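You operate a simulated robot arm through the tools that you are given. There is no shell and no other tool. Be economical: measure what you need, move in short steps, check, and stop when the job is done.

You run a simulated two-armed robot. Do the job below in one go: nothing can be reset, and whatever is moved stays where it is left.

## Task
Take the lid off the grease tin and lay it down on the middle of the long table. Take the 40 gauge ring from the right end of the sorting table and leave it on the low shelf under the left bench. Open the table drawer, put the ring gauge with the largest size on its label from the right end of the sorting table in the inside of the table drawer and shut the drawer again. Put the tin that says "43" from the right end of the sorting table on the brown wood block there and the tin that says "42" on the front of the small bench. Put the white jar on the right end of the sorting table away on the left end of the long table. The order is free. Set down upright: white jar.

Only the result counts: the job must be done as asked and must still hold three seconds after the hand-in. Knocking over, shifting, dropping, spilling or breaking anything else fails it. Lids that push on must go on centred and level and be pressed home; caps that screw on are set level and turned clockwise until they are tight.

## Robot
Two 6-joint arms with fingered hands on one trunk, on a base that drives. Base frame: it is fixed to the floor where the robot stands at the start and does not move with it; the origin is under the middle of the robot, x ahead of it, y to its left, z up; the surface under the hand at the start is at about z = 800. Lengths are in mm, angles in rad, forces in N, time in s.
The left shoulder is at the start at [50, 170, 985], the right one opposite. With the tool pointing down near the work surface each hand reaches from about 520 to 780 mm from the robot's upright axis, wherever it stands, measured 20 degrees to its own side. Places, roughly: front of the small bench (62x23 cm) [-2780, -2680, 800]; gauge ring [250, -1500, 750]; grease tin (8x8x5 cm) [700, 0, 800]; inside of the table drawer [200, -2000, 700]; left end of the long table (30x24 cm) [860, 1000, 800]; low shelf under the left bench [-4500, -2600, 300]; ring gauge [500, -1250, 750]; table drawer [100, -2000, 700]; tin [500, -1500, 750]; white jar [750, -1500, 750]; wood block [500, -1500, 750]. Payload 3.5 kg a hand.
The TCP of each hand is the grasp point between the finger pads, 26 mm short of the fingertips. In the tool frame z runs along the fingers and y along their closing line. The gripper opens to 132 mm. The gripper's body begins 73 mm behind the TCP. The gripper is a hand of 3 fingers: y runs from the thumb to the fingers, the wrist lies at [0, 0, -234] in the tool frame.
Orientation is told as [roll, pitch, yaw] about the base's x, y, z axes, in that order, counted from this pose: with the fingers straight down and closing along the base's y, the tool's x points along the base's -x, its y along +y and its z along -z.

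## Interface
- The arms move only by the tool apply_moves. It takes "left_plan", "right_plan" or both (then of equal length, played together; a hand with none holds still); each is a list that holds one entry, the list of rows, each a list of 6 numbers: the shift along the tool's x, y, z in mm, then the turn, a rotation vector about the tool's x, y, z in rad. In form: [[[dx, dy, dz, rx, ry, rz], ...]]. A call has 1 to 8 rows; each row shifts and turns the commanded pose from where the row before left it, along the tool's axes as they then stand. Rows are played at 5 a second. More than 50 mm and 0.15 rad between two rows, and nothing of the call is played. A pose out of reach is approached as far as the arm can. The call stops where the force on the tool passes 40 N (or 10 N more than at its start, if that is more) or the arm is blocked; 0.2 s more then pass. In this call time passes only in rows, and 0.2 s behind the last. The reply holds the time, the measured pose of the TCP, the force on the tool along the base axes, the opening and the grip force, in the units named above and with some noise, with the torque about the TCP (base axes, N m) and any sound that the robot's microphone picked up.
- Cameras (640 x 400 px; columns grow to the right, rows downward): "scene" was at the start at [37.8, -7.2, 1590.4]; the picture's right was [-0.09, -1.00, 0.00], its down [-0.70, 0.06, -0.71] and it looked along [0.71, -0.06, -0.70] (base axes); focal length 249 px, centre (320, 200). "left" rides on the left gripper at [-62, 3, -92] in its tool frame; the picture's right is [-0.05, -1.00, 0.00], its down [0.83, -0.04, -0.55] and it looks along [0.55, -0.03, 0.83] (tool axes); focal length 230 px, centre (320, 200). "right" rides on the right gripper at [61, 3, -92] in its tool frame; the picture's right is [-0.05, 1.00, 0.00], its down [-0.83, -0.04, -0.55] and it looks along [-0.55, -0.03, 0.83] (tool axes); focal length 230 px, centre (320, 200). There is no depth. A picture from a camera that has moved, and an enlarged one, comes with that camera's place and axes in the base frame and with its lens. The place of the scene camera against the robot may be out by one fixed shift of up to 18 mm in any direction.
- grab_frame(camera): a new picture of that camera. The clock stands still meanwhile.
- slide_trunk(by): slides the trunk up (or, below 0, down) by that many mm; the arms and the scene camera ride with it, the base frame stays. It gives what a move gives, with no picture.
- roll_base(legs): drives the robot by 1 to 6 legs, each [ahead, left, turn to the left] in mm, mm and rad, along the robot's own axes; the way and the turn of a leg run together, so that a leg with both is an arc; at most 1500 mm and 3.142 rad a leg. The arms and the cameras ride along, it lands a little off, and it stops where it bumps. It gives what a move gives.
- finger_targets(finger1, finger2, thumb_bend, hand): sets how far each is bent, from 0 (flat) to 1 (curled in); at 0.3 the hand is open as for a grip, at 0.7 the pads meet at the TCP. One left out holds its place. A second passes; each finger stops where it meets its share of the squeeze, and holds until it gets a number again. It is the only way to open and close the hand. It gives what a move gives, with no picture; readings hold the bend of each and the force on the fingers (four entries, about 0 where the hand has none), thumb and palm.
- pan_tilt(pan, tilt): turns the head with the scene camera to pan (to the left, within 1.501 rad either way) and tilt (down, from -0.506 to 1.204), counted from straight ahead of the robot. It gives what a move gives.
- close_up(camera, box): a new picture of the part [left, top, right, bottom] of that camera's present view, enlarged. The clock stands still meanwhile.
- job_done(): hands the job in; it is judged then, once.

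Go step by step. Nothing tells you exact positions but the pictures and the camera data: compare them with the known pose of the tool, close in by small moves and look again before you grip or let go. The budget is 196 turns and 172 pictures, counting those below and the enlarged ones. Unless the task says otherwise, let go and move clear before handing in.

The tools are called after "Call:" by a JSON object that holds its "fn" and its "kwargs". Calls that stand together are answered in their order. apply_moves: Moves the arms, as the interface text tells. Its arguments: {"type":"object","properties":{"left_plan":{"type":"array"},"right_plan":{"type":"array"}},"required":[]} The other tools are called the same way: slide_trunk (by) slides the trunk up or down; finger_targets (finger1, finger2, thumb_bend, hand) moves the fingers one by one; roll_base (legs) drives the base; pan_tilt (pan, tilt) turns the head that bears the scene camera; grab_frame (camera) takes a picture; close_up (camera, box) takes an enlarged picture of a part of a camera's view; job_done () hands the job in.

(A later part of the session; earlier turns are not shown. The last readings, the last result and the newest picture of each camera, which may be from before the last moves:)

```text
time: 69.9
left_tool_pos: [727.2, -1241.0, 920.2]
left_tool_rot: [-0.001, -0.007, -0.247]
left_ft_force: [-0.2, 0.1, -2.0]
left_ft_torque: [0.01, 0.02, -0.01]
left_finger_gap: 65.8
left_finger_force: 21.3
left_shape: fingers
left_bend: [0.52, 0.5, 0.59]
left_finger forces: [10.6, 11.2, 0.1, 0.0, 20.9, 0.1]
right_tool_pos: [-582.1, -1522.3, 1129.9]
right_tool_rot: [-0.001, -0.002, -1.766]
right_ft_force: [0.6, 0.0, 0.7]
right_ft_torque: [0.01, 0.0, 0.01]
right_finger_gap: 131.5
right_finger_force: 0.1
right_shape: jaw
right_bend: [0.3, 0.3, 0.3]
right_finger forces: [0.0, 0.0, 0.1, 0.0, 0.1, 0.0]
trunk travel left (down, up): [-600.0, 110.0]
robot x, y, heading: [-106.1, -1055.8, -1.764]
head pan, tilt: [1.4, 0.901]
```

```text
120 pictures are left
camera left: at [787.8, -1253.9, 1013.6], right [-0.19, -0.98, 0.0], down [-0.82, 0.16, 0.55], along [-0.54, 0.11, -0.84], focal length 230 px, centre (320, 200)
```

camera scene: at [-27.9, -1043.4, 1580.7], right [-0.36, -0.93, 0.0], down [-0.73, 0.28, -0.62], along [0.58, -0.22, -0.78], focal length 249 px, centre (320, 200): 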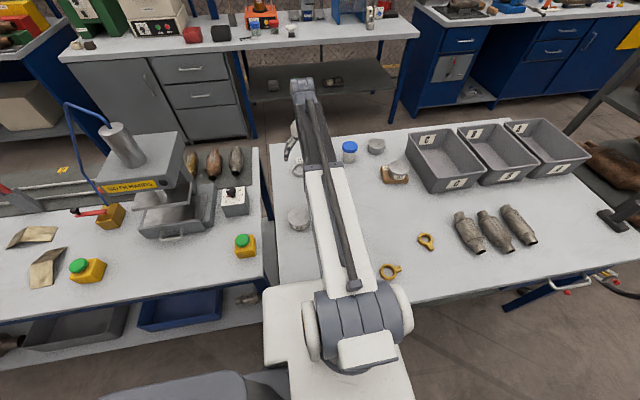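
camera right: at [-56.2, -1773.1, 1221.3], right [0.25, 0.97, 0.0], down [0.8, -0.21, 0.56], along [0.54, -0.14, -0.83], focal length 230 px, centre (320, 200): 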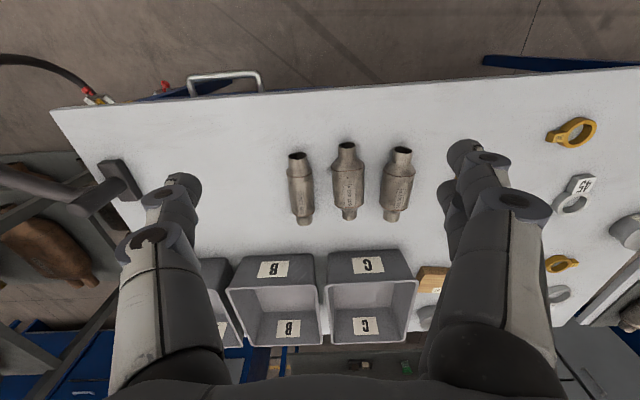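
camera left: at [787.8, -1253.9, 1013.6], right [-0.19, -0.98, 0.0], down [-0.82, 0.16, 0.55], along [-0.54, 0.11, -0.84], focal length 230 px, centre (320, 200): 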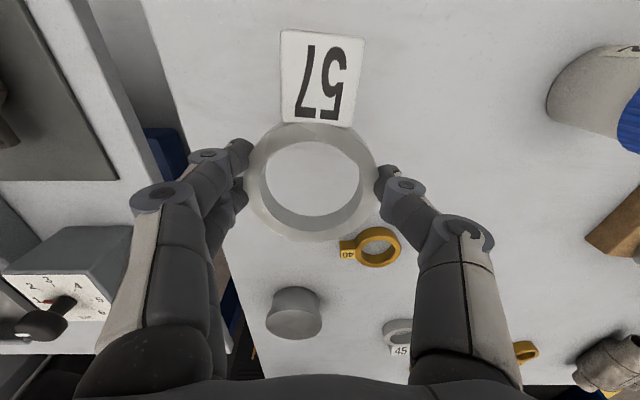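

The 57 ring is in the left hand. I'll raise it, back away from the table, drive along to the drawer and turn to face it.

Call:
{"fn": "apply_moves", "kwargs": {"left_plan": [[[0, 0, -40, 0, 0, 0], [0, 0, -40, 0, 0, 0]]]}}

Call:
{"fn": "roll_base", "kwargs": {"legs": [[0, -480, 0], [640, 0, 0]]}}

Call:
{"fn": "grab_frame", "kwargs": {"camera": "scene"}}

Call:
{"fn": "grab_frame", "kwargs": {"camera": "right"}}

```text
time: 70.5
left_tool_pos: [728.0, -1243.3, 999.4]
left_tool_rot: [0.0, -0.007, -0.246]
left_ft_force: [0.3, 0.5, -1.1]
left_ft_torque: [0.01, 0.02, 0.0]
left_finger_gap: 65.6
left_finger_force: 21.3
left_shape: fingers
left_bend: [0.52, 0.5, 0.59]
left_finger forces: [10.7, 11.2, 0.0, 0.1, 20.9, 0.1]
right_tool_pos: [-582.4, -1522.9, 1129.4]
right_tool_rot: [0.001, -0.003, -1.766]
right_ft_force: [-0.5, 0.7, 0.4]
right_ft_torque: [0.03, -0.04, 0.01]
right_finger_gap: 132.1
right_finger_force: 0.0
right_shape: jaw
right_bend: [0.3, 0.3, 0.3]
right_finger forces: [0.0, 0.1, 0.0, 0.1, 0.0, 0.0]
trunk travel left (down, up): [-600.0, 110.0]
robot x, y, heading: [-105.7, -1054.5, -1.767]
head pan, tilt: [1.4, 0.901]
```

```text
time: 76.5
left_tool_pos: [133.8, -1766.5, 1000.0]
left_tool_rot: [-0.001, -0.008, -0.241]
left_ft_force: [-0.4, 0.5, -2.0]
left_ft_torque: [0.01, -0.01, 0.01]
left_finger_gap: 65.6
left_finger_force: 21.7
left_shape: fingers
left_bend: [0.52, 0.5, 0.59]
left_finger forces: [10.7, 11.3, 0.0, 0.0, 20.9, 0.1]
right_tool_pos: [-1175.2, -2053.6, 1130.0]
right_tool_rot: [0.0, -0.003, -1.76]
right_ft_force: [0.6, 0.4, 0.9]
right_ft_torque: [0.0, 0.03, 0.03]
right_finger_gap: 131.9
right_finger_force: 0.1
right_shape: jaw
right_bend: [0.3, 0.3, 0.3]
right_finger forces: [0.1, 0.0, 0.1, 0.0, 0.0, 0.1]
trunk travel left (down, up): [-600.0, 110.0]
robot x, y, heading: [-704.2, -1581.8, -1.756]
head pan, tilt: [1.4, 0.901]
```

```text
119 pictures are left
camera scene: at [-624.7, -1571.2, 1580.8], right [-0.35, -0.94, 0.0], down [-0.73, 0.28, -0.62], along [0.58, -0.22, -0.78], focal length 249 px, centre (320, 200)
```

scene: 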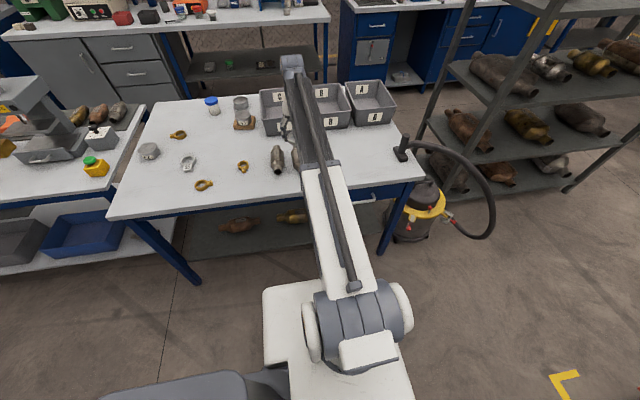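

```text
118 pictures are left
camera right: at [-1160.5, -1995.0, 1221.2], right [0.97, -0.24, 0.0], down [-0.2, -0.81, 0.56], along [-0.13, -0.54, -0.83], focal length 230 px, centre (320, 200)
```

right: 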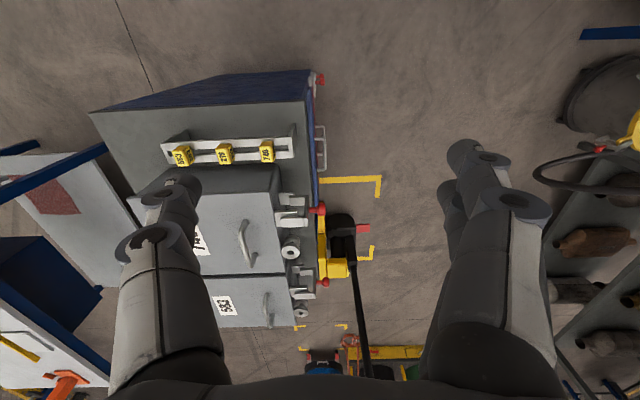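

It's clear to turn. I'll rotate to face the drawer and start swinging the left arm back to the front.

Call:
{"fn": "roll_base", "kwargs": {"legs": [[0, 0, 1.565]]}}

Call:
{"fn": "pan_tilt", "kwargs": {"pan": -0.2, "tilt": 0.85}}

Call:
{"fn": "grab_frame", "kwargs": {"camera": "scene"}}

Call:
{"fn": "grab_frame", "kwargs": {"camera": "right"}}

```text
time: 80.7
left_tool_pos: [-501.1, -752.2, 1001.4]
left_tool_rot: [-0.001, -0.006, 1.312]
left_ft_force: [-0.1, -0.5, -1.7]
left_ft_torque: [0.01, -0.04, 0.03]
left_finger_gap: 65.5
left_finger_force: 21.0
left_shape: fingers
left_bend: [0.51, 0.5, 0.6]
left_finger forces: [10.7, 11.0, 0.0, 0.0, 20.8, 0.0]
right_tool_pos: [-236.2, -2067.1, 1129.4]
right_tool_rot: [0.0, -0.003, -0.206]
right_ft_force: [0.4, -0.1, -0.3]
right_ft_torque: [0.01, 0.01, -0.01]
right_finger_gap: 132.1
right_finger_force: 0.1
right_shape: jaw
right_bend: [0.3, 0.3, 0.3]
right_finger forces: [0.0, 0.0, 0.1, 0.0, 0.1, 0.0]
trunk travel left (down, up): [-600.0, 110.0]
robot x, y, heading: [-697.9, -1581.3, -0.209]
head pan, tilt: [1.4, 0.901]
```

```text
time: 82.4
left_tool_pos: [-502.3, -752.8, 1000.9]
left_tool_rot: [-0.001, -0.006, 1.314]
left_ft_force: [1.2, 0.5, -1.0]
left_ft_torque: [-0.04, 0.0, -0.02]
left_finger_gap: 65.5
left_finger_force: 21.4
left_shape: fingers
left_bend: [0.51, 0.5, 0.6]
left_finger forces: [10.7, 11.1, 0.1, 0.0, 20.8, 0.0]
right_tool_pos: [-236.7, -2066.7, 1129.6]
right_tool_rot: [-0.001, 0.0, -0.206]
right_ft_force: [0.1, 0.4, 1.2]
right_ft_torque: [-0.01, -0.01, 0.01]
right_finger_gap: 131.7
right_finger_force: 0.0
right_shape: jaw
right_bend: [0.3, 0.3, 0.3]
right_finger forces: [0.0, 0.0, 0.0, 0.1, 0.1, 0.0]
trunk travel left (down, up): [-600.0, 110.0]
robot x, y, heading: [-701.8, -1585.2, -0.205]
head pan, tilt: [-0.201, 0.85]
```

```text
117 pictures are left
camera scene: at [-670.3, -1606.0, 1584.7], right [-0.4, -0.92, 0.0], down [-0.69, 0.3, -0.66], along [0.61, -0.26, -0.75], focal length 249 px, centre (320, 200)
```

scene: 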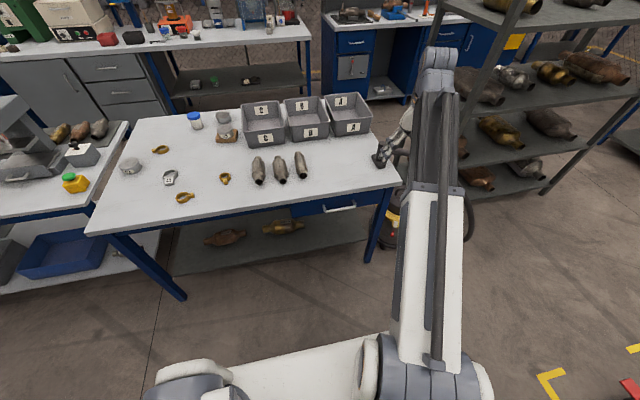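

```text
116 pictures are left
camera right: at [-296.8, -2052.4, 1221.4], right [0.26, 0.97, 0.0], down [0.8, -0.21, 0.56], along [0.54, -0.14, -0.83], focal length 230 px, centre (320, 200)
```

right: 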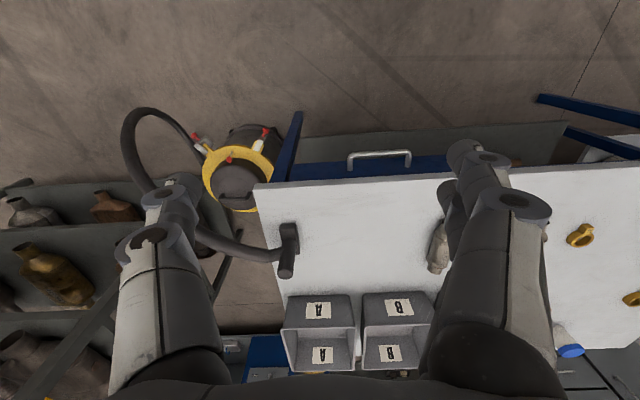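

The drawer handle triangulates to about [-65, -1973, 745], within right-hand reach. I'll turn the right hand a quarter so that it closes across the bar.

Call:
{"fn": "apply_moves", "kwargs": {"right_plan": [[[0, 0, 0, 0, 0, -0.143], [0, 0, 0, 0, 0, -0.143], [0, 0, 0, 0, 0, -0.143], [0, 0, 0, 0, 0, -0.143], [0, 0, 0, 0, 0, -0.143], [0, 0, 0, 0, 0, -0.143]]]}}

Call:
{"fn": "apply_moves", "kwargs": {"right_plan": [[[0, 0, 0, 0, 0, -0.143], [0, 0, 0, 0, 0, -0.143], [0, 0, 0, 0, 0, -0.143], [0, 0, 0, 0, 0, -0.143], [0, 0, 0, 0, 0, -0.143]]]}}

Call:
{"fn": "grab_frame", "kwargs": {"camera": "right"}}

```text
time: 83.8
left_tool_pos: [-501.0, -754.5, 1001.5]
left_tool_rot: [0.001, -0.006, 1.312]
left_ft_force: [-1.7, -0.5, -1.4]
left_ft_torque: [-0.02, -0.02, 0.0]
left_finger_gap: 65.5
left_finger_force: 21.0
left_shape: fingers
left_bend: [0.51, 0.5, 0.6]
left_finger forces: [10.7, 11.1, 0.0, 0.0, 20.9, 0.0]
right_tool_pos: [-237.5, -2067.7, 1130.1]
right_tool_rot: [-0.002, -0.003, 0.655]
right_ft_force: [0.0, -1.0, 0.3]
right_ft_torque: [0.0, -0.01, -0.04]
right_finger_gap: 132.1
right_finger_force: 0.1
right_shape: jaw
right_bend: [0.3, 0.3, 0.3]
right_finger forces: [0.0, 0.0, 0.0, 0.0, 0.1, 0.1]
trunk travel left (down, up): [-600.0, 110.0]
robot x, y, heading: [-700.9, -1583.9, -0.207]
head pan, tilt: [-0.201, 0.85]
```

```text
time: 85.0
left_tool_pos: [-502.2, -753.3, 1000.9]
left_tool_rot: [0.0, -0.009, 1.313]
left_ft_force: [0.2, -0.6, -1.1]
left_ft_torque: [-0.01, -0.03, 0.0]
left_finger_gap: 65.7
left_finger_force: 21.6
left_shape: fingers
left_bend: [0.51, 0.5, 0.6]
left_finger forces: [10.7, 11.1, 0.0, 0.0, 20.7, 0.0]
right_tool_pos: [-238.3, -2066.5, 1129.6]
right_tool_rot: [-0.001, -0.001, 0.838]
right_ft_force: [0.9, -0.5, 0.1]
right_ft_torque: [0.01, -0.04, -0.01]
right_finger_gap: 132.0
right_finger_force: 0.1
right_shape: jaw
right_bend: [0.3, 0.3, 0.3]
right_finger forces: [0.0, 0.1, 0.0, 0.1, 0.0, 0.0]
right hand out of reach, approached as far as the arm can: row 2, 3, 4, 5
trunk travel left (down, up): [-600.0, 110.0]
robot x, y, heading: [-698.6, -1587.7, -0.208]
head pan, tilt: [-0.201, 0.85]
```

```text
115 pictures are left
camera right: at [-280.4, -2111.5, 1221.7], right [-0.71, 0.71, 0.0], down [0.59, 0.59, 0.56], along [0.39, 0.39, -0.83], focal length 230 px, centre (320, 200)
```

right: 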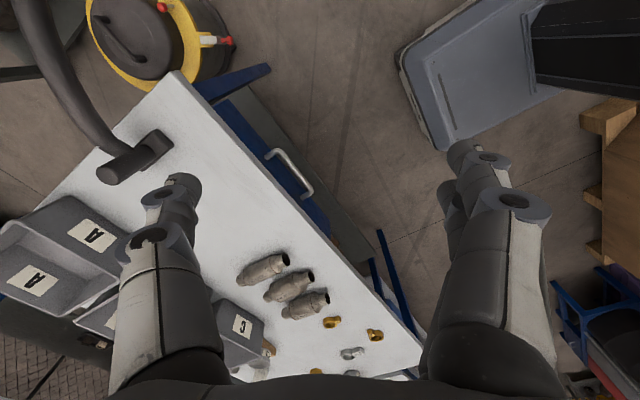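

The wrist stops short that way, so I'll turn the right hand the opposite way to −90°.

Call:
{"fn": "apply_moves", "kwargs": {"right_plan": [[[0, 0, 0, 0, 0, 0.148], [0, 0, 0, 0, 0, 0.148], [0, 0, 0, 0, 0, 0.148], [0, 0, 0, 0, 0, 0.148], [0, 0, 0, 0, 0, 0.148], [0, 0, 0, 0, 0, 0.148], [0, 0, 0, 0, 0, 0.148], [0, 0, 0, 0, 0, 0.148]]]}}

Call:
{"fn": "apply_moves", "kwargs": {"right_plan": [[[0, 0, 0, 0, 0, 0.148], [0, 0, 0, 0, 0, 0.148], [0, 0, 0, 0, 0, 0.148], [0, 0, 0, 0, 0, 0.148], [0, 0, 0, 0, 0, 0.148], [0, 0, 0, 0, 0, 0.148], [0, 0, 0, 0, 0, 0.148], [0, 0, 0, 0, 0, 0.148]]]}}

```text
time: 86.8
left_tool_pos: [-501.6, -753.6, 999.9]
left_tool_rot: [-0.001, -0.007, 1.312]
left_ft_force: [-0.4, 0.3, -1.3]
left_ft_torque: [-0.04, 0.0, 0.0]
left_finger_gap: 65.4
left_finger_force: 21.4
left_shape: fingers
left_bend: [0.51, 0.5, 0.6]
left_finger forces: [10.7, 11.1, 0.0, 0.0, 20.7, 0.0]
right_tool_pos: [-237.6, -2066.7, 1129.6]
right_tool_rot: [0.001, -0.001, -0.348]
right_ft_force: [-0.4, -0.1, -0.2]
right_ft_torque: [0.01, -0.03, -0.04]
right_finger_gap: 132.0
right_finger_force: 0.0
right_shape: jaw
right_bend: [0.3, 0.3, 0.3]
right_finger forces: [0.0, 0.1, 0.0, 0.0, 0.0, 0.1]
trunk travel left (down, up): [-600.0, 110.0]
robot x, y, heading: [-699.1, -1584.5, -0.215]
head pan, tilt: [-0.201, 0.85]
```

```text
time: 88.6
left_tool_pos: [-501.3, -753.5, 999.5]
left_tool_rot: [-0.002, -0.006, 1.313]
left_ft_force: [-0.9, 0.7, -1.3]
left_ft_torque: [-0.01, -0.03, 0.01]
left_finger_gap: 65.8
left_finger_force: 21.0
left_shape: fingers
left_bend: [0.51, 0.5, 0.6]
left_finger forces: [10.8, 11.2, 0.0, 0.0, 20.8, 0.0]
right_tool_pos: [-237.3, -2066.3, 1129.0]
right_tool_rot: [0.002, -0.001, -1.532]
right_ft_force: [-0.5, 0.4, -0.1]
right_ft_torque: [0.0, -0.01, -0.02]
right_finger_gap: 131.9
right_finger_force: 0.1
right_shape: jaw
right_bend: [0.3, 0.3, 0.3]
right_finger forces: [0.0, 0.1, 0.0, 0.1, 0.0, 0.0]
trunk travel left (down, up): [-600.0, 110.0]
robot x, y, heading: [-703.0, -1586.6, -0.21]
head pan, tilt: [-0.201, 0.85]
```

That worked. I'll finish the rotation and move towards the handle, staying high and slightly short of it.

Call:
{"fn": "apply_moves", "kwargs": {"right_plan": [[[0, 0, 30, 0, 0, 0.118], [0, 0, 40, 0, 0, 0.118], [31, 20, 30, 0, 0, 0], [31, 20, 30, 0, 0, 0], [31, 20, 30, 0, 0, 0], [32, 20, 30, 0, 0, 0]]]}}

Call:
{"fn": "finger_targets", "kwargs": {"hand": "right", "finger1": 0.52, "finger2": 0.52, "thumb_bend": 0.52}}

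Call:
{"fn": "grab_frame", "kwargs": {"camera": "right"}}

Call:
{"fn": "close_up", "kwargs": {"camera": "scene", "box": [260, 140, 420, 240]}}

```text
time: 90.0
left_tool_pos: [-501.0, -752.6, 1000.3]
left_tool_rot: [-0.001, -0.008, 1.312]
left_ft_force: [-0.1, -1.0, -0.2]
left_ft_torque: [-0.03, -0.02, -0.05]
left_finger_gap: 65.6
left_finger_force: 20.8
left_shape: fingers
left_bend: [0.51, 0.5, 0.6]
left_finger forces: [10.7, 11.1, 0.0, 0.0, 20.8, 0.0]
right_tool_pos: [-132.4, -1958.4, 939.5]
right_tool_rot: [0.002, 0.0, -1.767]
right_ft_force: [0.7, 1.2, -0.5]
right_ft_torque: [0.0, 0.01, -0.01]
right_finger_gap: 131.6
right_finger_force: 0.1
right_shape: jaw
right_bend: [0.3, 0.3, 0.3]
right_finger forces: [0.0, 0.1, 0.0, 0.0, 0.0, 0.0]
trunk travel left (down, up): [-600.0, 110.0]
robot x, y, heading: [-703.2, -1585.5, -0.209]
head pan, tilt: [-0.201, 0.85]
```

```text
time: 91.0
left_tool_pos: [-502.4, -753.3, 999.9]
left_tool_rot: [0.0, -0.008, 1.312]
left_ft_force: [0.4, -0.5, -1.5]
left_ft_torque: [-0.04, -0.02, 0.01]
left_finger_gap: 65.5
left_finger_force: 21.6
left_shape: fingers
left_bend: [0.51, 0.5, 0.6]
left_finger forces: [10.8, 11.1, 0.0, 0.0, 20.7, 0.0]
right_tool_pos: [-133.5, -1958.5, 938.7]
right_tool_rot: [0.003, -0.001, -1.766]
right_ft_force: [0.1, 0.1, -0.8]
right_ft_torque: [-0.02, 0.01, -0.01]
right_finger_gap: 61.7
right_finger_force: 0.0
right_shape: fingers
right_bend: [0.52, 0.52, 0.52]
right_finger forces: [0.0, 0.1, 0.1, 0.1, 0.0, 0.0]
trunk travel left (down, up): [-600.0, 110.0]
robot x, y, heading: [-698.6, -1582.2, -0.204]
head pan, tilt: [-0.201, 0.85]
```

```text
114 pictures are left
camera right: at [-117.9, -1899.8, 1031.1], right [0.97, -0.24, 0.0], down [-0.2, -0.81, 0.56], along [-0.13, -0.54, -0.83], focal length 230 px, centre (320, 200)
```

right: 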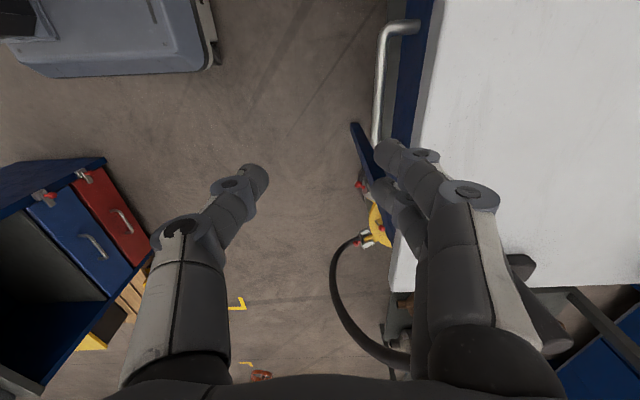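

```text
4.00 times, centred on (340, 190) of scene
camera zoom: at [-670.3, -1606.0, 1584.7], right [-0.4, -0.92, 0.0], down [-0.69, 0.3, -0.66], along [0.61, -0.26, -0.75], focal length 995 px, centre (240, 240)
```

zoom: 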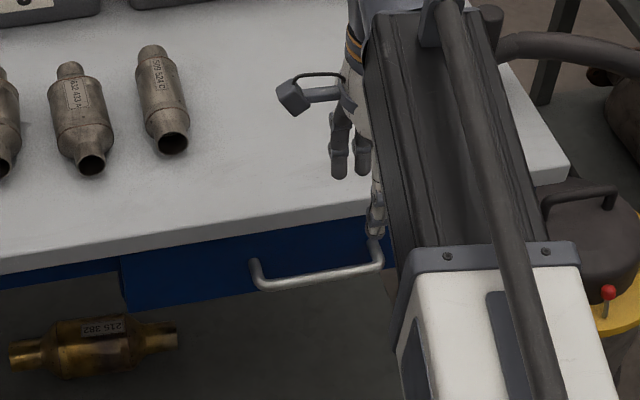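

The bar lies about 30 mm in front of the table edge, at [-61, -1956, 745]. I'll descend just in front of it so the two fingers go behind the bar, then tilt slightly.

Call:
{"fn": "apply_moves", "kwargs": {"right_plan": [[[0, 20, 40, 0, 0, 0], [0, 22, 40, 0, 0, 0], [0, 0, 40, 0, 0, 0], [0, 0, 0, -0.15, 0, 0], [0, 0, 0, -0.15, 0, 0]]]}}

Call:
{"fn": "grab_frame", "kwargs": {"camera": "right"}}

Call:
{"fn": "close_up", "kwargs": {"camera": "scene", "box": [280, 160, 400, 235]}}

```text
time: 92.2
left_tool_pos: [-504.1, -753.3, 1000.1]
left_tool_rot: [0.0, -0.006, 1.312]
left_ft_force: [0.6, -1.2, -1.3]
left_ft_torque: [-0.01, 0.01, 0.01]
left_finger_gap: 65.6
left_finger_force: 21.1
left_shape: fingers
left_bend: [0.51, 0.5, 0.6]
left_finger forces: [10.7, 11.2, 0.0, 0.0, 20.8, 0.0]
right_tool_pos: [-91.5, -1968.9, 820.6]
right_tool_rot: [0.304, -0.001, -1.765]
right_ft_force: [0.9, 0.5, -0.4]
right_ft_torque: [0.01, 0.0, 0.0]
right_finger_gap: 61.4
right_finger_force: 0.0
right_shape: fingers
right_bend: [0.52, 0.52, 0.52]
right_finger forces: [0.0, 0.0, 0.0, 0.1, 0.0, 0.0]
trunk travel left (down, up): [-600.0, 110.0]
robot x, y, heading: [-696.1, -1585.8, -0.206]
head pan, tilt: [-0.201, 0.85]
```

```text
112 pictures are left
camera right: at [-103.5, -1904.2, 908.7], right [0.92, -0.24, 0.3], down [-0.36, -0.78, 0.52], along [0.11, -0.59, -0.8], focal length 230 px, centre (320, 200)
```

right: 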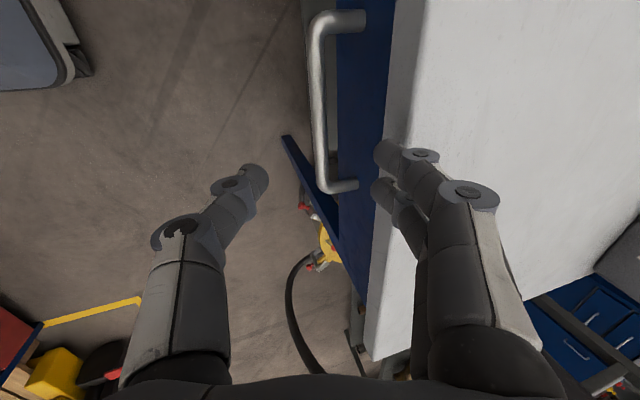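

```text
5.33 times, centred on (340, 198) of scene
camera zoom: at [-670.5, -1605.9, 1584.7], right [-0.4, -0.92, 0.0], down [-0.69, 0.3, -0.66], along [0.61, -0.26, -0.75], focal length 1327 px, centre (213, 213)
```

zoom: 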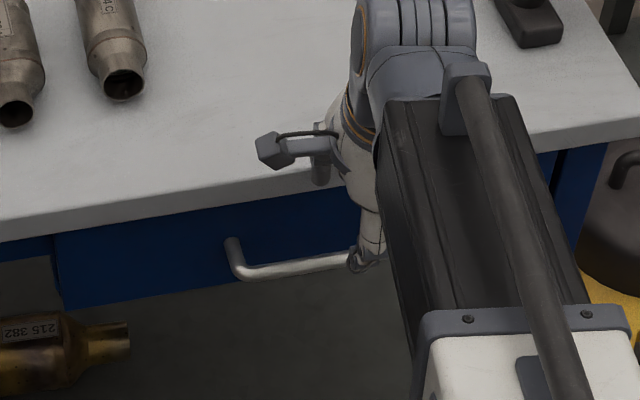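

The bar is at n≈326, z≈727. I'll nudge forward, then lower the two fingers behind it.

Call:
{"fn": "apply_moves", "kwargs": {"right_plan": [[[0, 8.6, 2.7, 0, 0, 0], [0, -9, 29, 0, 0, 0], [0, -9, 29, 0, 0, 0]]]}}

Call:
{"fn": "grab_frame", "kwargs": {"camera": "right"}}

Call:
{"fn": "close_up", "kwargs": {"camera": "scene", "box": [280, 160, 400, 235]}}

```text
time: 93.0
left_tool_pos: [-502.7, -753.3, 999.5]
left_tool_rot: [-0.001, -0.006, 1.312]
left_ft_force: [-0.4, -0.2, -1.8]
left_ft_torque: [-0.01, 0.03, -0.01]
left_finger_gap: 65.6
left_finger_force: 21.1
left_shape: fingers
left_bend: [0.51, 0.5, 0.6]
left_finger forces: [10.6, 11.1, 0.0, 0.0, 20.9, 0.0]
right_tool_pos: [-84.0, -1969.5, 759.4]
right_tool_rot: [0.302, 0.0, -1.767]
right_ft_force: [-1.0, -0.5, 0.6]
right_ft_torque: [0.0, 0.0, 0.0]
right_finger_gap: 60.8
right_finger_force: 0.1
right_shape: fingers
right_bend: [0.52, 0.52, 0.52]
right_finger forces: [0.2, 0.1, 0.0, 0.0, 0.0, 0.0]
trunk travel left (down, up): [-600.0, 110.0]
robot x, y, heading: [-696.4, -1580.2, -0.209]
head pan, tilt: [-0.201, 0.85]
```

```text
110 pictures are left
camera right: at [-96.3, -1905.4, 848.1], right [0.93, -0.24, 0.3], down [-0.36, -0.78, 0.52], along [0.11, -0.59, -0.8], focal length 230 px, centre (320, 200)
```

right: 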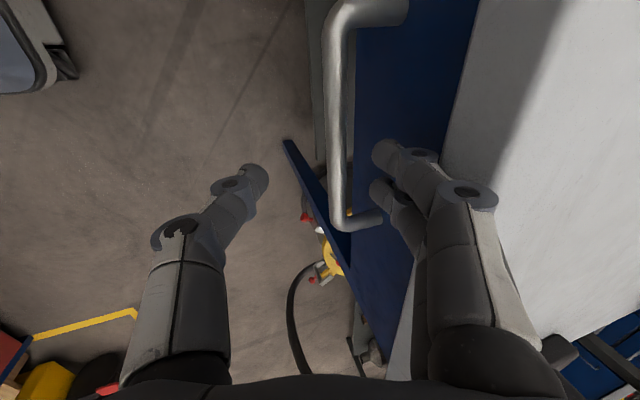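

```text
5.33 times, centred on (340, 198) of scene
camera zoom: at [-670.3, -1606.0, 1584.7], right [-0.4, -0.92, 0.0], down [-0.69, 0.3, -0.66], along [0.61, -0.26, -0.75], focal length 1327 px, centre (213, 213)
```

zoom: 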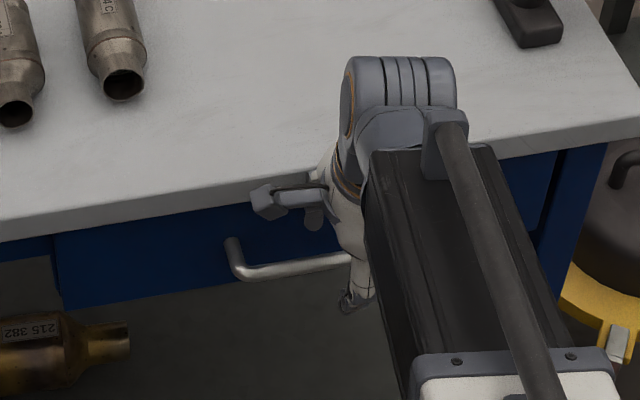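

The fingers are behind the bar. I'll shift slightly to its middle and lower the last 30 mm.

Call:
{"fn": "apply_moves", "kwargs": {"right_plan": [[[8, -4.5, 14, 0, 0, 0], [0, -4.5, 14, 0, 0, 0]]]}}

Call:
{"fn": "grab_frame", "kwargs": {"camera": "right"}}

```text
time: 93.6
left_tool_pos: [-501.2, -753.8, 1000.5]
left_tool_rot: [0.0, -0.006, 1.314]
left_ft_force: [0.3, 0.5, -0.6]
left_ft_torque: [-0.03, 0.03, -0.03]
left_finger_gap: 65.8
left_finger_force: 21.1
left_shape: fingers
left_bend: [0.51, 0.5, 0.6]
left_finger forces: [10.7, 11.1, 0.0, 0.0, 20.7, 0.0]
right_tool_pos: [-81.6, -1960.6, 729.7]
right_tool_rot: [0.301, 0.0, -1.765]
right_ft_force: [-0.4, 0.6, -0.1]
right_ft_torque: [0.0, -0.02, 0.03]
right_finger_gap: 61.0
right_finger_force: 0.1
right_shape: fingers
right_bend: [0.52, 0.52, 0.52]
right_finger forces: [0.0, 0.0, 0.0, 0.0, 0.0, 0.0]
trunk travel left (down, up): [-600.0, 110.0]
robot x, y, heading: [-698.1, -1582.7, -0.206]
head pan, tilt: [-0.201, 0.85]
```

```text
108 pictures are left
camera right: at [-94.7, -1896.9, 818.3], right [0.93, -0.24, 0.3], down [-0.36, -0.78, 0.52], along [0.11, -0.59, -0.8], focal length 230 px, centre (320, 200)
```

right: 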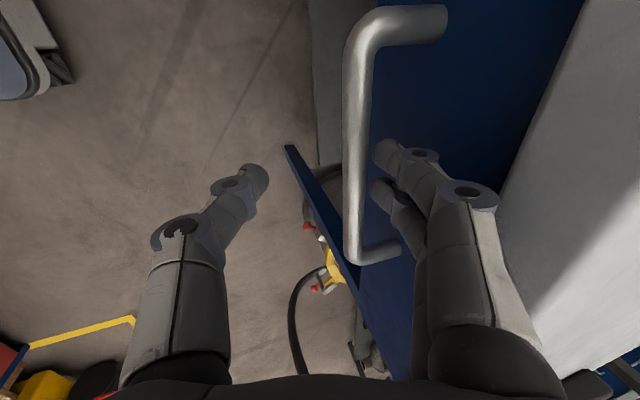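

The bar now triangulates lower, at z≈700, n≈332. I'll tilt more so that only the fingertips enter the gap, then go down with force checks.

Call:
{"fn": "apply_moves", "kwargs": {"right_plan": [[[0, 0, 0, -0.15, 0, 0], [0, 0, 0, -0.15, 0, 0], [0, -5.4, 9.6, 0, 0, 0], [0, -5.4, 9.6, 0, 0, 0]]]}}

Call:
{"fn": "grab_frame", "kwargs": {"camera": "right"}}

Call:
{"fn": "close_up", "kwargs": {"camera": "scene", "box": [280, 160, 400, 235]}}

```text
time: 94.6
left_tool_pos: [-501.9, -753.7, 1001.0]
left_tool_rot: [0.0, -0.007, 1.312]
left_ft_force: [0.8, -0.2, -1.4]
left_ft_torque: [-0.03, 0.01, -0.02]
left_finger_gap: 65.8
left_finger_force: 21.8
left_shape: fingers
left_bend: [0.51, 0.5, 0.6]
left_finger forces: [10.6, 11.0, 0.0, 0.0, 20.9, 0.0]
right_tool_pos: [-80.3, -1961.4, 706.0]
right_tool_rot: [0.602, 0.001, -1.766]
right_ft_force: [-0.6, -0.7, 0.1]
right_ft_torque: [-0.01, 0.03, 0.01]
right_finger_gap: 60.9
right_finger_force: 0.1
right_shape: fingers
right_bend: [0.52, 0.52, 0.52]
right_finger forces: [0.1, 0.0, 0.0, 0.1, 0.0, 0.0]
trunk travel left (down, up): [-600.0, 110.0]
robot x, y, heading: [-698.3, -1579.7, -0.204]
head pan, tilt: [-0.201, 0.85]
```

```text
107 pictures are left
camera right: at [-117.2, -1893.4, 784.8], right [0.8, -0.21, 0.57], down [-0.5, -0.75, 0.43], along [0.33, -0.63, -0.7], focal length 230 px, centre (320, 200)
```

right: 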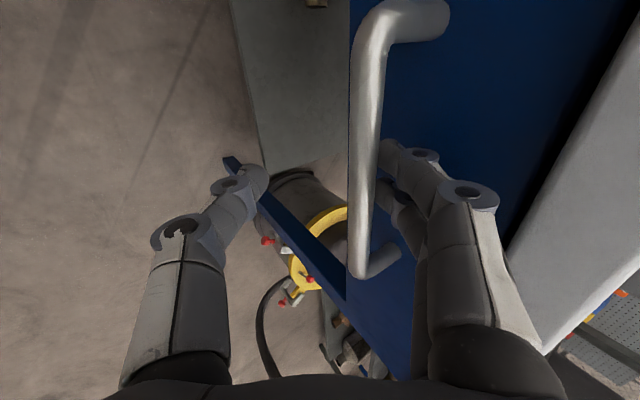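

```text
5.33 times, centred on (340, 198) of scene
camera zoom: at [-670.2, -1606.0, 1584.7], right [-0.4, -0.92, 0.0], down [-0.69, 0.3, -0.66], along [0.61, -0.26, -0.75], focal length 1327 px, centre (213, 213)
```

zoom: 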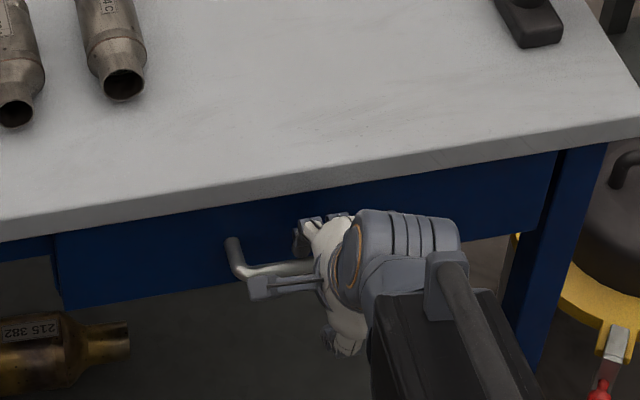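

The fingertips are just behind and below the bar. I'll go a bit deeper, then close to hook it.

Call:
{"fn": "apply_moves", "kwargs": {"right_plan": [[[0, -3.8, 6.5, 0, 0, 0]]]}}

Call:
{"fn": "finger_targets", "kwargs": {"hand": "right", "finger1": 0.66, "finger2": 0.66, "thumb_bend": 0.8}}

Call:
{"fn": "grab_frame", "kwargs": {"camera": "right"}}

```text
time: 95.0
left_tool_pos: [-502.4, -753.0, 1000.8]
left_tool_rot: [0.0, -0.005, 1.312]
left_ft_force: [-0.1, -0.4, -1.2]
left_ft_torque: [-0.05, 0.0, 0.01]
left_finger_gap: 65.7
left_finger_force: 20.7
left_shape: fingers
left_bend: [0.51, 0.5, 0.6]
left_finger forces: [10.7, 11.1, 0.0, 0.0, 20.8, 0.0]
right_tool_pos: [-79.7, -1963.9, 698.3]
right_tool_rot: [0.603, 0.0, -1.766]
right_ft_force: [-0.4, 0.2, -1.2]
right_ft_torque: [0.0, 0.04, 0.03]
right_finger_gap: 61.0
right_finger_force: 0.0
right_shape: fingers
right_bend: [0.52, 0.52, 0.52]
right_finger forces: [0.1, 0.0, 0.0, 0.0, 0.0, 0.0]
trunk travel left (down, up): [-600.0, 110.0]
robot x, y, heading: [-698.9, -1583.8, -0.199]
head pan, tilt: [-0.201, 0.85]
```

```text
time: 96.0
left_tool_pos: [-502.5, -753.5, 1000.6]
left_tool_rot: [0.0, -0.007, 1.313]
left_ft_force: [-0.2, -0.5, -1.4]
left_ft_torque: [0.0, 0.05, 0.02]
left_finger_gap: 65.7
left_finger_force: 21.1
left_shape: fingers
left_bend: [0.51, 0.5, 0.6]
left_finger forces: [10.7, 11.1, 0.0, 0.0, 20.8, 0.0]
right_tool_pos: [-80.1, -1963.3, 699.3]
right_tool_rot: [0.601, 0.0, -1.765]
right_ft_force: [-0.8, 0.9, -3.9]
right_ft_torque: [-0.01, 0.01, -0.03]
right_finger_gap: 4.3
right_finger_force: 1.4
right_shape: fingers
right_bend: [0.66, 0.66, 0.79]
right_finger forces: [0.0, 0.1, 0.0, 0.0, 3.5, 0.0]
trunk travel left (down, up): [-600.0, 110.0]
robot x, y, heading: [-696.1, -1580.6, -0.21]
head pan, tilt: [-0.201, 0.85]
```

```text
105 pictures are left
camera right: at [-117.0, -1893.6, 777.0], right [0.8, -0.21, 0.56], down [-0.5, -0.75, 0.43], along [0.33, -0.63, -0.7], focal length 230 px, centre (320, 200)
```

right: 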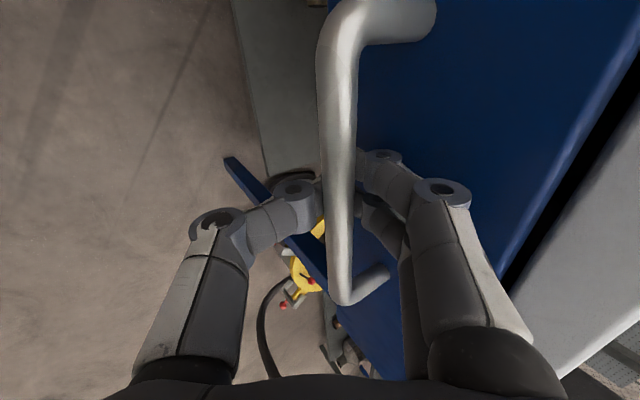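

The closed fingers cage the bar. I'll pull straight back.

Call:
{"fn": "apply_moves", "kwargs": {"right_plan": [[[0, -16.5, -11.3, 0, 0, 0], [0, -24.7, -17, 0, 0, 0], [0, -33, -22.6, 0, 0, 0], [0, -33, -22.6, 0, 0, 0]]]}}

Call:
{"fn": "grab_frame", "kwargs": {"camera": "scene"}}

```text
time: 97.0
left_tool_pos: [-501.7, -753.9, 999.9]
left_tool_rot: [0.001, -0.007, 1.313]
left_ft_force: [0.9, 0.1, -1.3]
left_ft_torque: [0.0, 0.03, 0.03]
left_finger_gap: 65.7
left_finger_force: 21.2
left_shape: fingers
left_bend: [0.51, 0.5, 0.6]
left_finger forces: [10.8, 11.1, 0.0, 0.0, 20.8, 0.0]
right_tool_pos: [-207.1, -1936.5, 700.8]
right_tool_rot: [0.601, -0.001, -1.765]
right_ft_force: [-1.3, 0.2, -2.8]
right_ft_torque: [0.02, 0.0, 0.02]
right_finger_gap: 4.4
right_finger_force: 1.2
right_shape: fingers
right_bend: [0.66, 0.66, 0.79]
right_finger forces: [0.0, 0.0, 0.0, 0.0, 2.6, 0.0]
trunk travel left (down, up): [-600.0, 110.0]
robot x, y, heading: [-700.6, -1581.7, -0.206]
head pan, tilt: [-0.201, 0.85]
```

```text
104 pictures are left
camera scene: at [-670.7, -1605.9, 1584.7], right [-0.4, -0.92, 0.0], down [-0.69, 0.3, -0.66], along [0.61, -0.26, -0.75], focal length 249 px, centre (320, 200)
```

scene: 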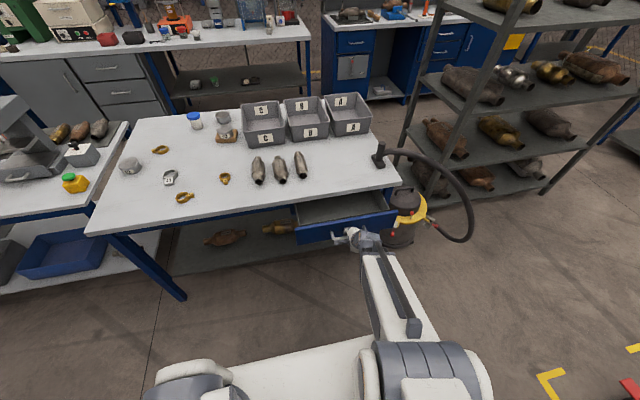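

The drawer is open about 115 mm. I'll pull another 100 mm by driving the base back.

Call:
{"fn": "roll_base", "kwargs": {"legs": [[-110, 0, 0]]}}

Call:
{"fn": "grab_frame", "kwargs": {"camera": "scene"}}

Call:
{"fn": "grab_frame", "kwargs": {"camera": "right"}}

```text
time: 98.2
left_tool_pos: [-613.3, -729.4, 1001.0]
left_tool_rot: [-0.001, -0.007, 1.317]
left_ft_force: [0.3, 0.2, -0.9]
left_ft_torque: [-0.04, -0.04, -0.01]
left_finger_gap: 65.5
left_finger_force: 21.2
left_shape: fingers
left_bend: [0.51, 0.5, 0.6]
left_finger forces: [10.8, 11.0, 0.1, 0.0, 20.8, 0.0]
right_tool_pos: [-314.7, -1913.1, 700.2]
right_tool_rot: [0.602, 0.0, -1.764]
right_ft_force: [-0.4, 0.0, -2.0]
right_ft_torque: [-0.02, 0.02, 0.0]
right_finger_gap: 4.5
right_finger_force: 1.6
right_shape: fingers
right_bend: [0.66, 0.66, 0.79]
right_finger forces: [0.2, 0.3, 0.1, 0.0, 2.2, 0.1]
trunk travel left (down, up): [-600.0, 110.0]
robot x, y, heading: [-807.6, -1559.0, -0.203]
head pan, tilt: [-0.201, 0.85]
```

```text
103 pictures are left
camera scene: at [-779.9, -1583.2, 1584.7], right [-0.39, -0.92, 0.0], down [-0.69, 0.3, -0.66], along [0.61, -0.26, -0.75], focal length 249 px, centre (320, 200)
```

scene: 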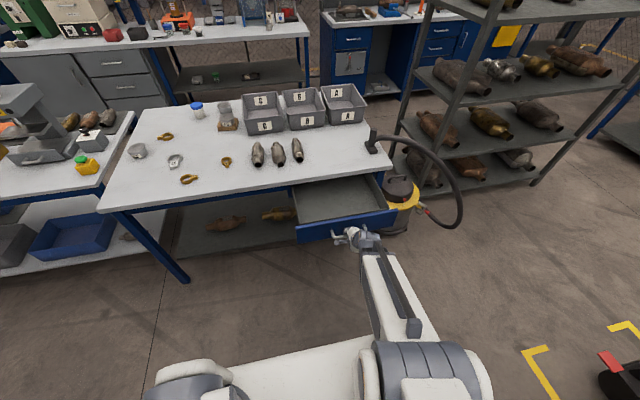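

```text
102 pictures are left
camera right: at [-351.8, -1844.7, 777.0], right [0.8, -0.21, 0.57], down [-0.5, -0.75, 0.43], along [0.33, -0.63, -0.7], focal length 230 px, centre (320, 200)
```

right: 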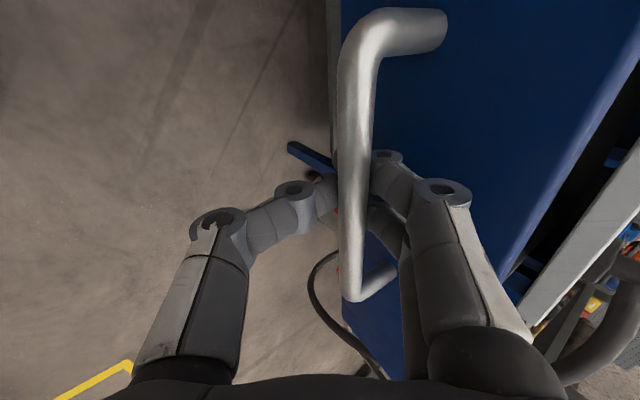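

The drawer is about 225 mm open. I'll unhook the right hand and lift it clear.

Call:
{"fn": "finger_targets", "kwargs": {"hand": "right", "finger1": 0.52, "finger2": 0.52, "thumb_bend": 0.52}}

Call:
{"fn": "apply_moves", "kwargs": {"right_plan": [[[0, 11.3, -16.5, 0, 0, 0], [0, 22.6, -33, 0, 0, 0], [0, 22.6, -33, 0, 0, 0], [0, -20, -40, 0, 0, 0], [0, -10, -45, 0.14, 0, 0], [0, 0, -45, 0.14, 0, 0], [0, 0, -45, 0.14, 0, 0], [0, 0, -45, 0.14, 0, 0]]]}}

Call:
{"fn": "grab_frame", "kwargs": {"camera": "scene"}}

```text
time: 99.2
left_tool_pos: [-613.1, -730.8, 999.8]
left_tool_rot: [0.0, -0.007, 1.317]
left_ft_force: [0.5, 0.5, -0.8]
left_ft_torque: [-0.02, 0.01, -0.01]
left_finger_gap: 65.4
left_finger_force: 21.3
left_shape: fingers
left_bend: [0.51, 0.5, 0.6]
left_finger forces: [10.7, 11.0, 0.1, 0.0, 20.8, 0.0]
right_tool_pos: [-314.8, -1914.1, 699.7]
right_tool_rot: [0.604, 0.001, -1.763]
right_ft_force: [0.2, 0.1, 0.1]
right_ft_torque: [0.01, -0.02, 0.0]
right_finger_gap: 60.2
right_finger_force: 0.8
right_shape: fingers
right_bend: [0.52, 0.52, 0.52]
right_finger forces: [0.3, 0.2, 0.0, 0.0, 0.0, 0.0]
trunk travel left (down, up): [-600.0, 110.0]
robot x, y, heading: [-808.3, -1557.3, -0.207]
head pan, tilt: [-0.201, 0.85]
```

```text
time: 101.0
left_tool_pos: [-612.6, -731.5, 1002.9]
left_tool_rot: [-0.001, -0.008, 1.317]
left_ft_force: [0.2, 0.4, -0.1]
left_ft_torque: [-0.02, 0.0, -0.02]
left_finger_gap: 65.7
left_finger_force: 21.3
left_shape: fingers
left_bend: [0.51, 0.5, 0.6]
left_finger forces: [10.7, 11.0, 0.0, 0.1, 20.8, 0.0]
right_tool_pos: [-355.0, -1922.8, 961.3]
right_tool_rot: [0.042, 0.0, -1.765]
right_ft_force: [-0.2, -0.5, -0.3]
right_ft_torque: [-0.01, -0.03, -0.01]
right_finger_gap: 60.9
right_finger_force: 0.0
right_shape: fingers
right_bend: [0.52, 0.52, 0.52]
right_finger forces: [0.0, 0.0, 0.0, 0.1, 0.0, 0.0]
right hand out of reach, approached as far as the arm can: row 2, 3, 4, 5
trunk travel left (down, up): [-600.0, 110.0]
robot x, y, heading: [-810.0, -1560.4, -0.206]
head pan, tilt: [-0.201, 0.85]
```

```text
101 pictures are left
camera scene: at [-779.4, -1583.0, 1584.6], right [-0.39, -0.92, 0.0], down [-0.69, 0.3, -0.66], along [0.61, -0.26, -0.75], focal length 249 px, centre (320, 200)
```

scene: 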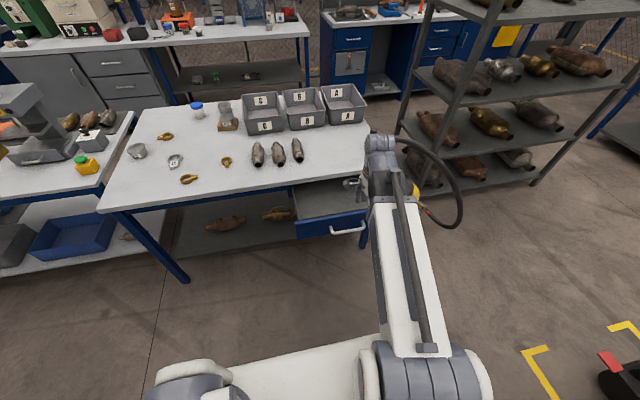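

The right hand is clear. I'll drive ahead and turn right so the left arm can face the open drawer.

Call:
{"fn": "roll_base", "kwargs": {"legs": [[150, 0, 0], [0, 0, -0.7]]}}

Call:
{"fn": "apply_moves", "kwargs": {"left_plan": [[[2, -48.5, 0, 0, 0, 0.08], [2, -48.5, 0, 0, 0, 0.08], [2, -48.5, 0, 0, 0, 0.08], [2, -48.5, 0, 0, 0, 0.08], [2, -48.5, 0, 0, 0, 0.08], [2, -48.5, 0, 0, 0, 0.08], [2, -48.5, 0, 0, 0, 0.08], [2, -48.5, 0, 0, 0, 0.08]]]}}

Call:
{"fn": "apply_moves", "kwargs": {"left_plan": [[[2, -48.5, 0, 0, 0, 0.08], [2, -48.5, 0, 0, 0, 0.08], [2, -48.5, 0, 0, 0, 0.08], [2, -48.5, 0, 0, 0, 0.08], [2, -48.5, 0, 0, 0, 0.08], [2, -48.5, 0, 0, 0, 0.08], [2, -48.5, 0, 0, 0, 0.08], [2, -48.5, 0, 0, 0, 0.08]]]}}

Call:
{"fn": "pan_tilt", "kwargs": {"pan": 0.3, "tilt": 0.95}}

Call:
{"fn": "grab_frame", "kwargs": {"camera": "scene"}}

```text
time: 104.2
left_tool_pos: [26.5, -1086.2, 1000.2]
left_tool_rot: [0.0, -0.007, 0.609]
left_ft_force: [-0.1, -0.8, -1.3]
left_ft_torque: [-0.02, -0.01, 0.03]
left_finger_gap: 65.6
left_finger_force: 21.8
left_shape: fingers
left_bend: [0.51, 0.5, 0.6]
left_finger forces: [10.7, 11.1, 0.1, 0.0, 20.7, 0.0]
right_tool_pos: [-550.7, -2160.5, 960.3]
right_tool_rot: [0.042, 0.002, -2.469]
right_ft_force: [0.6, -0.1, -0.4]
right_ft_torque: [-0.03, 0.02, -0.01]
right_finger_gap: 60.8
right_finger_force: 0.0
right_shape: fingers
right_bend: [0.52, 0.52, 0.52]
right_finger forces: [0.1, 0.1, 0.1, 0.0, 0.1, 0.1]
trunk travel left (down, up): [-600.0, 110.0]
robot x, y, heading: [-661.1, -1592.3, -0.91]
head pan, tilt: [-0.201, 0.85]
```

```text
time: 106.0
left_tool_pos: [136.0, -1451.6, 999.4]
left_tool_rot: [0.006, -0.004, -0.032]
left_ft_force: [0.8, 0.1, -0.9]
left_ft_torque: [-0.01, 0.01, 0.02]
left_finger_gap: 65.9
left_finger_force: 21.0
left_shape: fingers
left_bend: [0.51, 0.5, 0.6]
left_finger forces: [10.5, 11.1, 0.1, 0.0, 20.7, 0.1]
right_tool_pos: [-551.2, -2159.4, 960.2]
right_tool_rot: [0.042, 0.001, -2.47]
right_ft_force: [-0.3, 0.1, 0.4]
right_ft_torque: [0.03, 0.03, -0.01]
right_finger_gap: 60.8
right_finger_force: 0.1
right_shape: fingers
right_bend: [0.52, 0.52, 0.52]
right_finger forces: [0.0, 0.0, 0.0, 0.0, 0.0, 0.0]
trunk travel left (down, up): [-600.0, 110.0]
robot x, y, heading: [-661.3, -1588.6, -0.906]
head pan, tilt: [-0.201, 0.85]
```

```text
time: 107.8
left_tool_pos: [3.4, -1810.8, 999.1]
left_tool_rot: [0.007, -0.002, -0.669]
left_ft_force: [-0.8, -0.5, -1.1]
left_ft_torque: [0.02, 0.01, 0.05]
left_finger_gap: 65.6
left_finger_force: 20.6
left_shape: fingers
left_bend: [0.51, 0.5, 0.6]
left_finger forces: [10.5, 11.1, 0.1, 0.1, 20.5, 0.0]
right_tool_pos: [-551.6, -2160.1, 960.5]
right_tool_rot: [0.042, 0.0, -2.469]
right_ft_force: [-0.5, 0.7, 0.7]
right_ft_torque: [0.01, 0.03, -0.03]
right_finger_gap: 60.7
right_finger_force: 0.1
right_shape: fingers
right_bend: [0.52, 0.52, 0.52]
right_finger forces: [0.0, 0.1, 0.0, 0.0, 0.0, 0.0]
trunk travel left (down, up): [-600.0, 110.0]
robot x, y, heading: [-657.8, -1590.1, -0.912]
head pan, tilt: [-0.201, 0.85]
```

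```text
time: 108.8
left_tool_pos: [3.7, -1811.2, 998.9]
left_tool_rot: [0.008, -0.003, -0.67]
left_ft_force: [0.3, -0.7, -1.1]
left_ft_torque: [0.0, 0.04, 0.03]
left_finger_gap: 65.4
left_finger_force: 21.0
left_shape: fingers
left_bend: [0.51, 0.5, 0.6]
left_finger forces: [10.5, 11.1, 0.0, 0.0, 20.7, 0.1]
right_tool_pos: [-552.7, -2159.8, 959.3]
right_tool_rot: [0.042, 0.0, -2.469]
right_ft_force: [0.4, 0.2, 0.1]
right_ft_torque: [-0.01, 0.02, 0.01]
right_finger_gap: 60.7
right_finger_force: 0.1
right_shape: fingers
right_bend: [0.52, 0.52, 0.52]
right_finger forces: [0.0, 0.0, 0.1, 0.0, 0.0, 0.1]
trunk travel left (down, up): [-600.0, 110.0]
robot x, y, heading: [-659.6, -1587.7, -0.915]
head pan, tilt: [0.3, 0.949]
```

```text
100 pictures are left
camera scene: at [-629.7, -1601.3, 1577.2], right [-0.57, -0.82, 0.0], down [-0.67, 0.47, -0.58], along [0.48, -0.33, -0.81], focal length 249 px, centre (320, 200)
```

scene: 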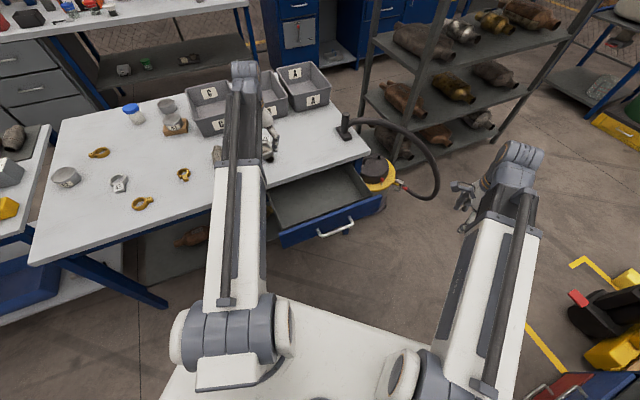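

The drawer is open and clear. I'll bring the ring over its interior, near [-158, -1952].

Call:
{"fn": "apply_moves", "kwargs": {"left_plan": [[[8, -42.2, 0, 0, 0, 0], [8, -42.2, 0, 0, 0, 0], [8, -42.2, 0, 0, 0, 0], [8, -42.2, 0, 0, 0, 0], [8, -42.2, 0, 0, 0, 0], [0, 0, 45, 0, 0, 0], [0, 0, 45, 0, 0, 0]]]}}

Call:
{"fn": "grab_frame", "kwargs": {"camera": "left"}}

Call:
{"fn": "grab_frame", "kwargs": {"camera": "scene"}}

```text
time: 110.4
left_tool_pos: [-159.8, -1952.1, 906.0]
left_tool_rot: [0.007, -0.001, -0.67]
left_ft_force: [-0.9, -0.2, -1.4]
left_ft_torque: [0.02, 0.01, 0.02]
left_finger_gap: 65.3
left_finger_force: 21.6
left_shape: fingers
left_bend: [0.51, 0.5, 0.6]
left_finger forces: [10.7, 11.0, 0.1, 0.0, 20.4, 0.1]
right_tool_pos: [-552.6, -2160.3, 960.8]
right_tool_rot: [0.043, 0.0, -2.47]
right_ft_force: [-0.3, 0.8, 0.3]
right_ft_torque: [0.0, 0.0, 0.01]
right_finger_gap: 60.8
right_finger_force: 0.1
right_shape: fingers
right_bend: [0.52, 0.52, 0.52]
right_finger forces: [0.2, 0.0, 0.0, 0.1, 0.0, 0.0]
trunk travel left (down, up): [-600.0, 110.0]
robot x, y, heading: [-659.5, -1591.7, -0.911]
head pan, tilt: [0.3, 0.949]
```

```text
99 pictures are left
camera left: at [-109.0, -1988.2, 998.9], right [-0.58, -0.81, -0.01], down [-0.68, 0.48, 0.55], along [-0.45, 0.32, -0.83], focal length 230 px, centre (320, 200)
```

left: 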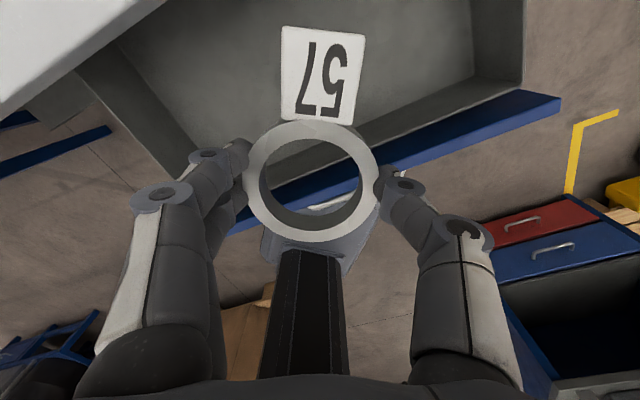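

```text
98 pictures are left
camera scene: at [-629.5, -1601.2, 1577.2], right [-0.57, -0.82, 0.0], down [-0.67, 0.47, -0.58], along [0.48, -0.33, -0.81], focal length 249 px, centre (320, 200)
```

scene: 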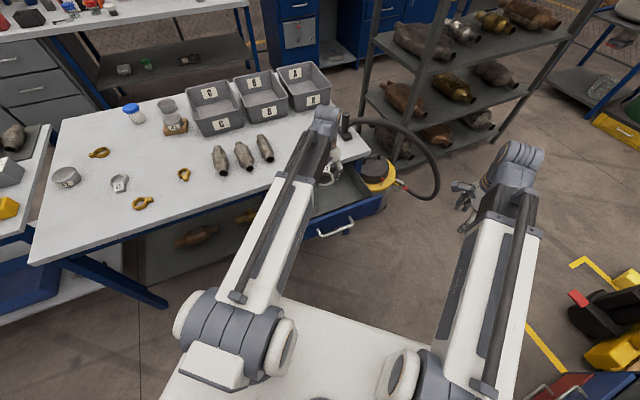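

The drop point lies inside the drawer. I'll lower carefully.

Call:
{"fn": "apply_moves", "kwargs": {"left_plan": [[[0, 0, 40, 0, 0, 0], [0, 0, 40, 0, 0, 0], [0, 0, 40, 0, 0, 0], [0, 0, 25, 0, 0, 0]]]}}

Call:
{"fn": "grab_frame", "kwargs": {"camera": "left"}}

```text
time: 111.4
left_tool_pos: [-159.2, -1950.2, 758.9]
left_tool_rot: [0.007, -0.003, -0.671]
left_ft_force: [-0.4, 0.7, -0.8]
left_ft_torque: [0.0, 0.04, -0.04]
left_finger_gap: 65.2
left_finger_force: 20.7
left_shape: fingers
left_bend: [0.51, 0.5, 0.6]
left_finger forces: [10.6, 10.9, 0.1, 0.1, 20.5, 0.0]
right_tool_pos: [-551.7, -2159.8, 958.7]
right_tool_rot: [0.042, 0.001, -2.469]
right_ft_force: [0.8, -0.1, -0.7]
right_ft_torque: [0.0, 0.0, 0.0]
right_finger_gap: 60.9
right_finger_force: 0.2
right_shape: fingers
right_bend: [0.52, 0.52, 0.52]
right_finger forces: [0.0, 0.1, 0.0, 0.0, 0.1, 0.1]
trunk travel left (down, up): [-600.0, 110.0]
robot x, y, heading: [-662.6, -1590.7, -0.911]
head pan, tilt: [0.3, 0.949]
```

```text
97 pictures are left
camera left: at [-108.3, -1987.2, 852.8], right [-0.58, -0.81, -0.01], down [-0.68, 0.48, 0.55], along [-0.45, 0.33, -0.83], focal length 230 px, centre (320, 200)
```

left: 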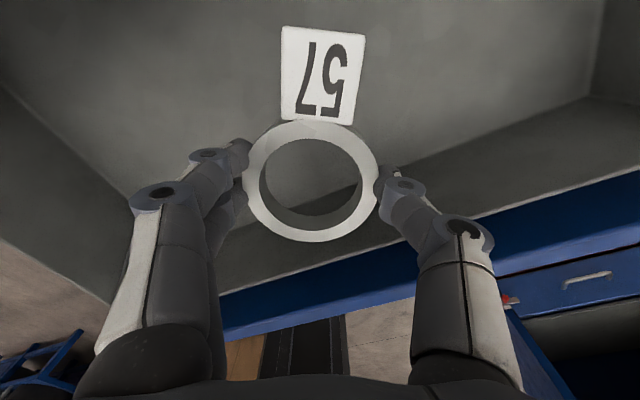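

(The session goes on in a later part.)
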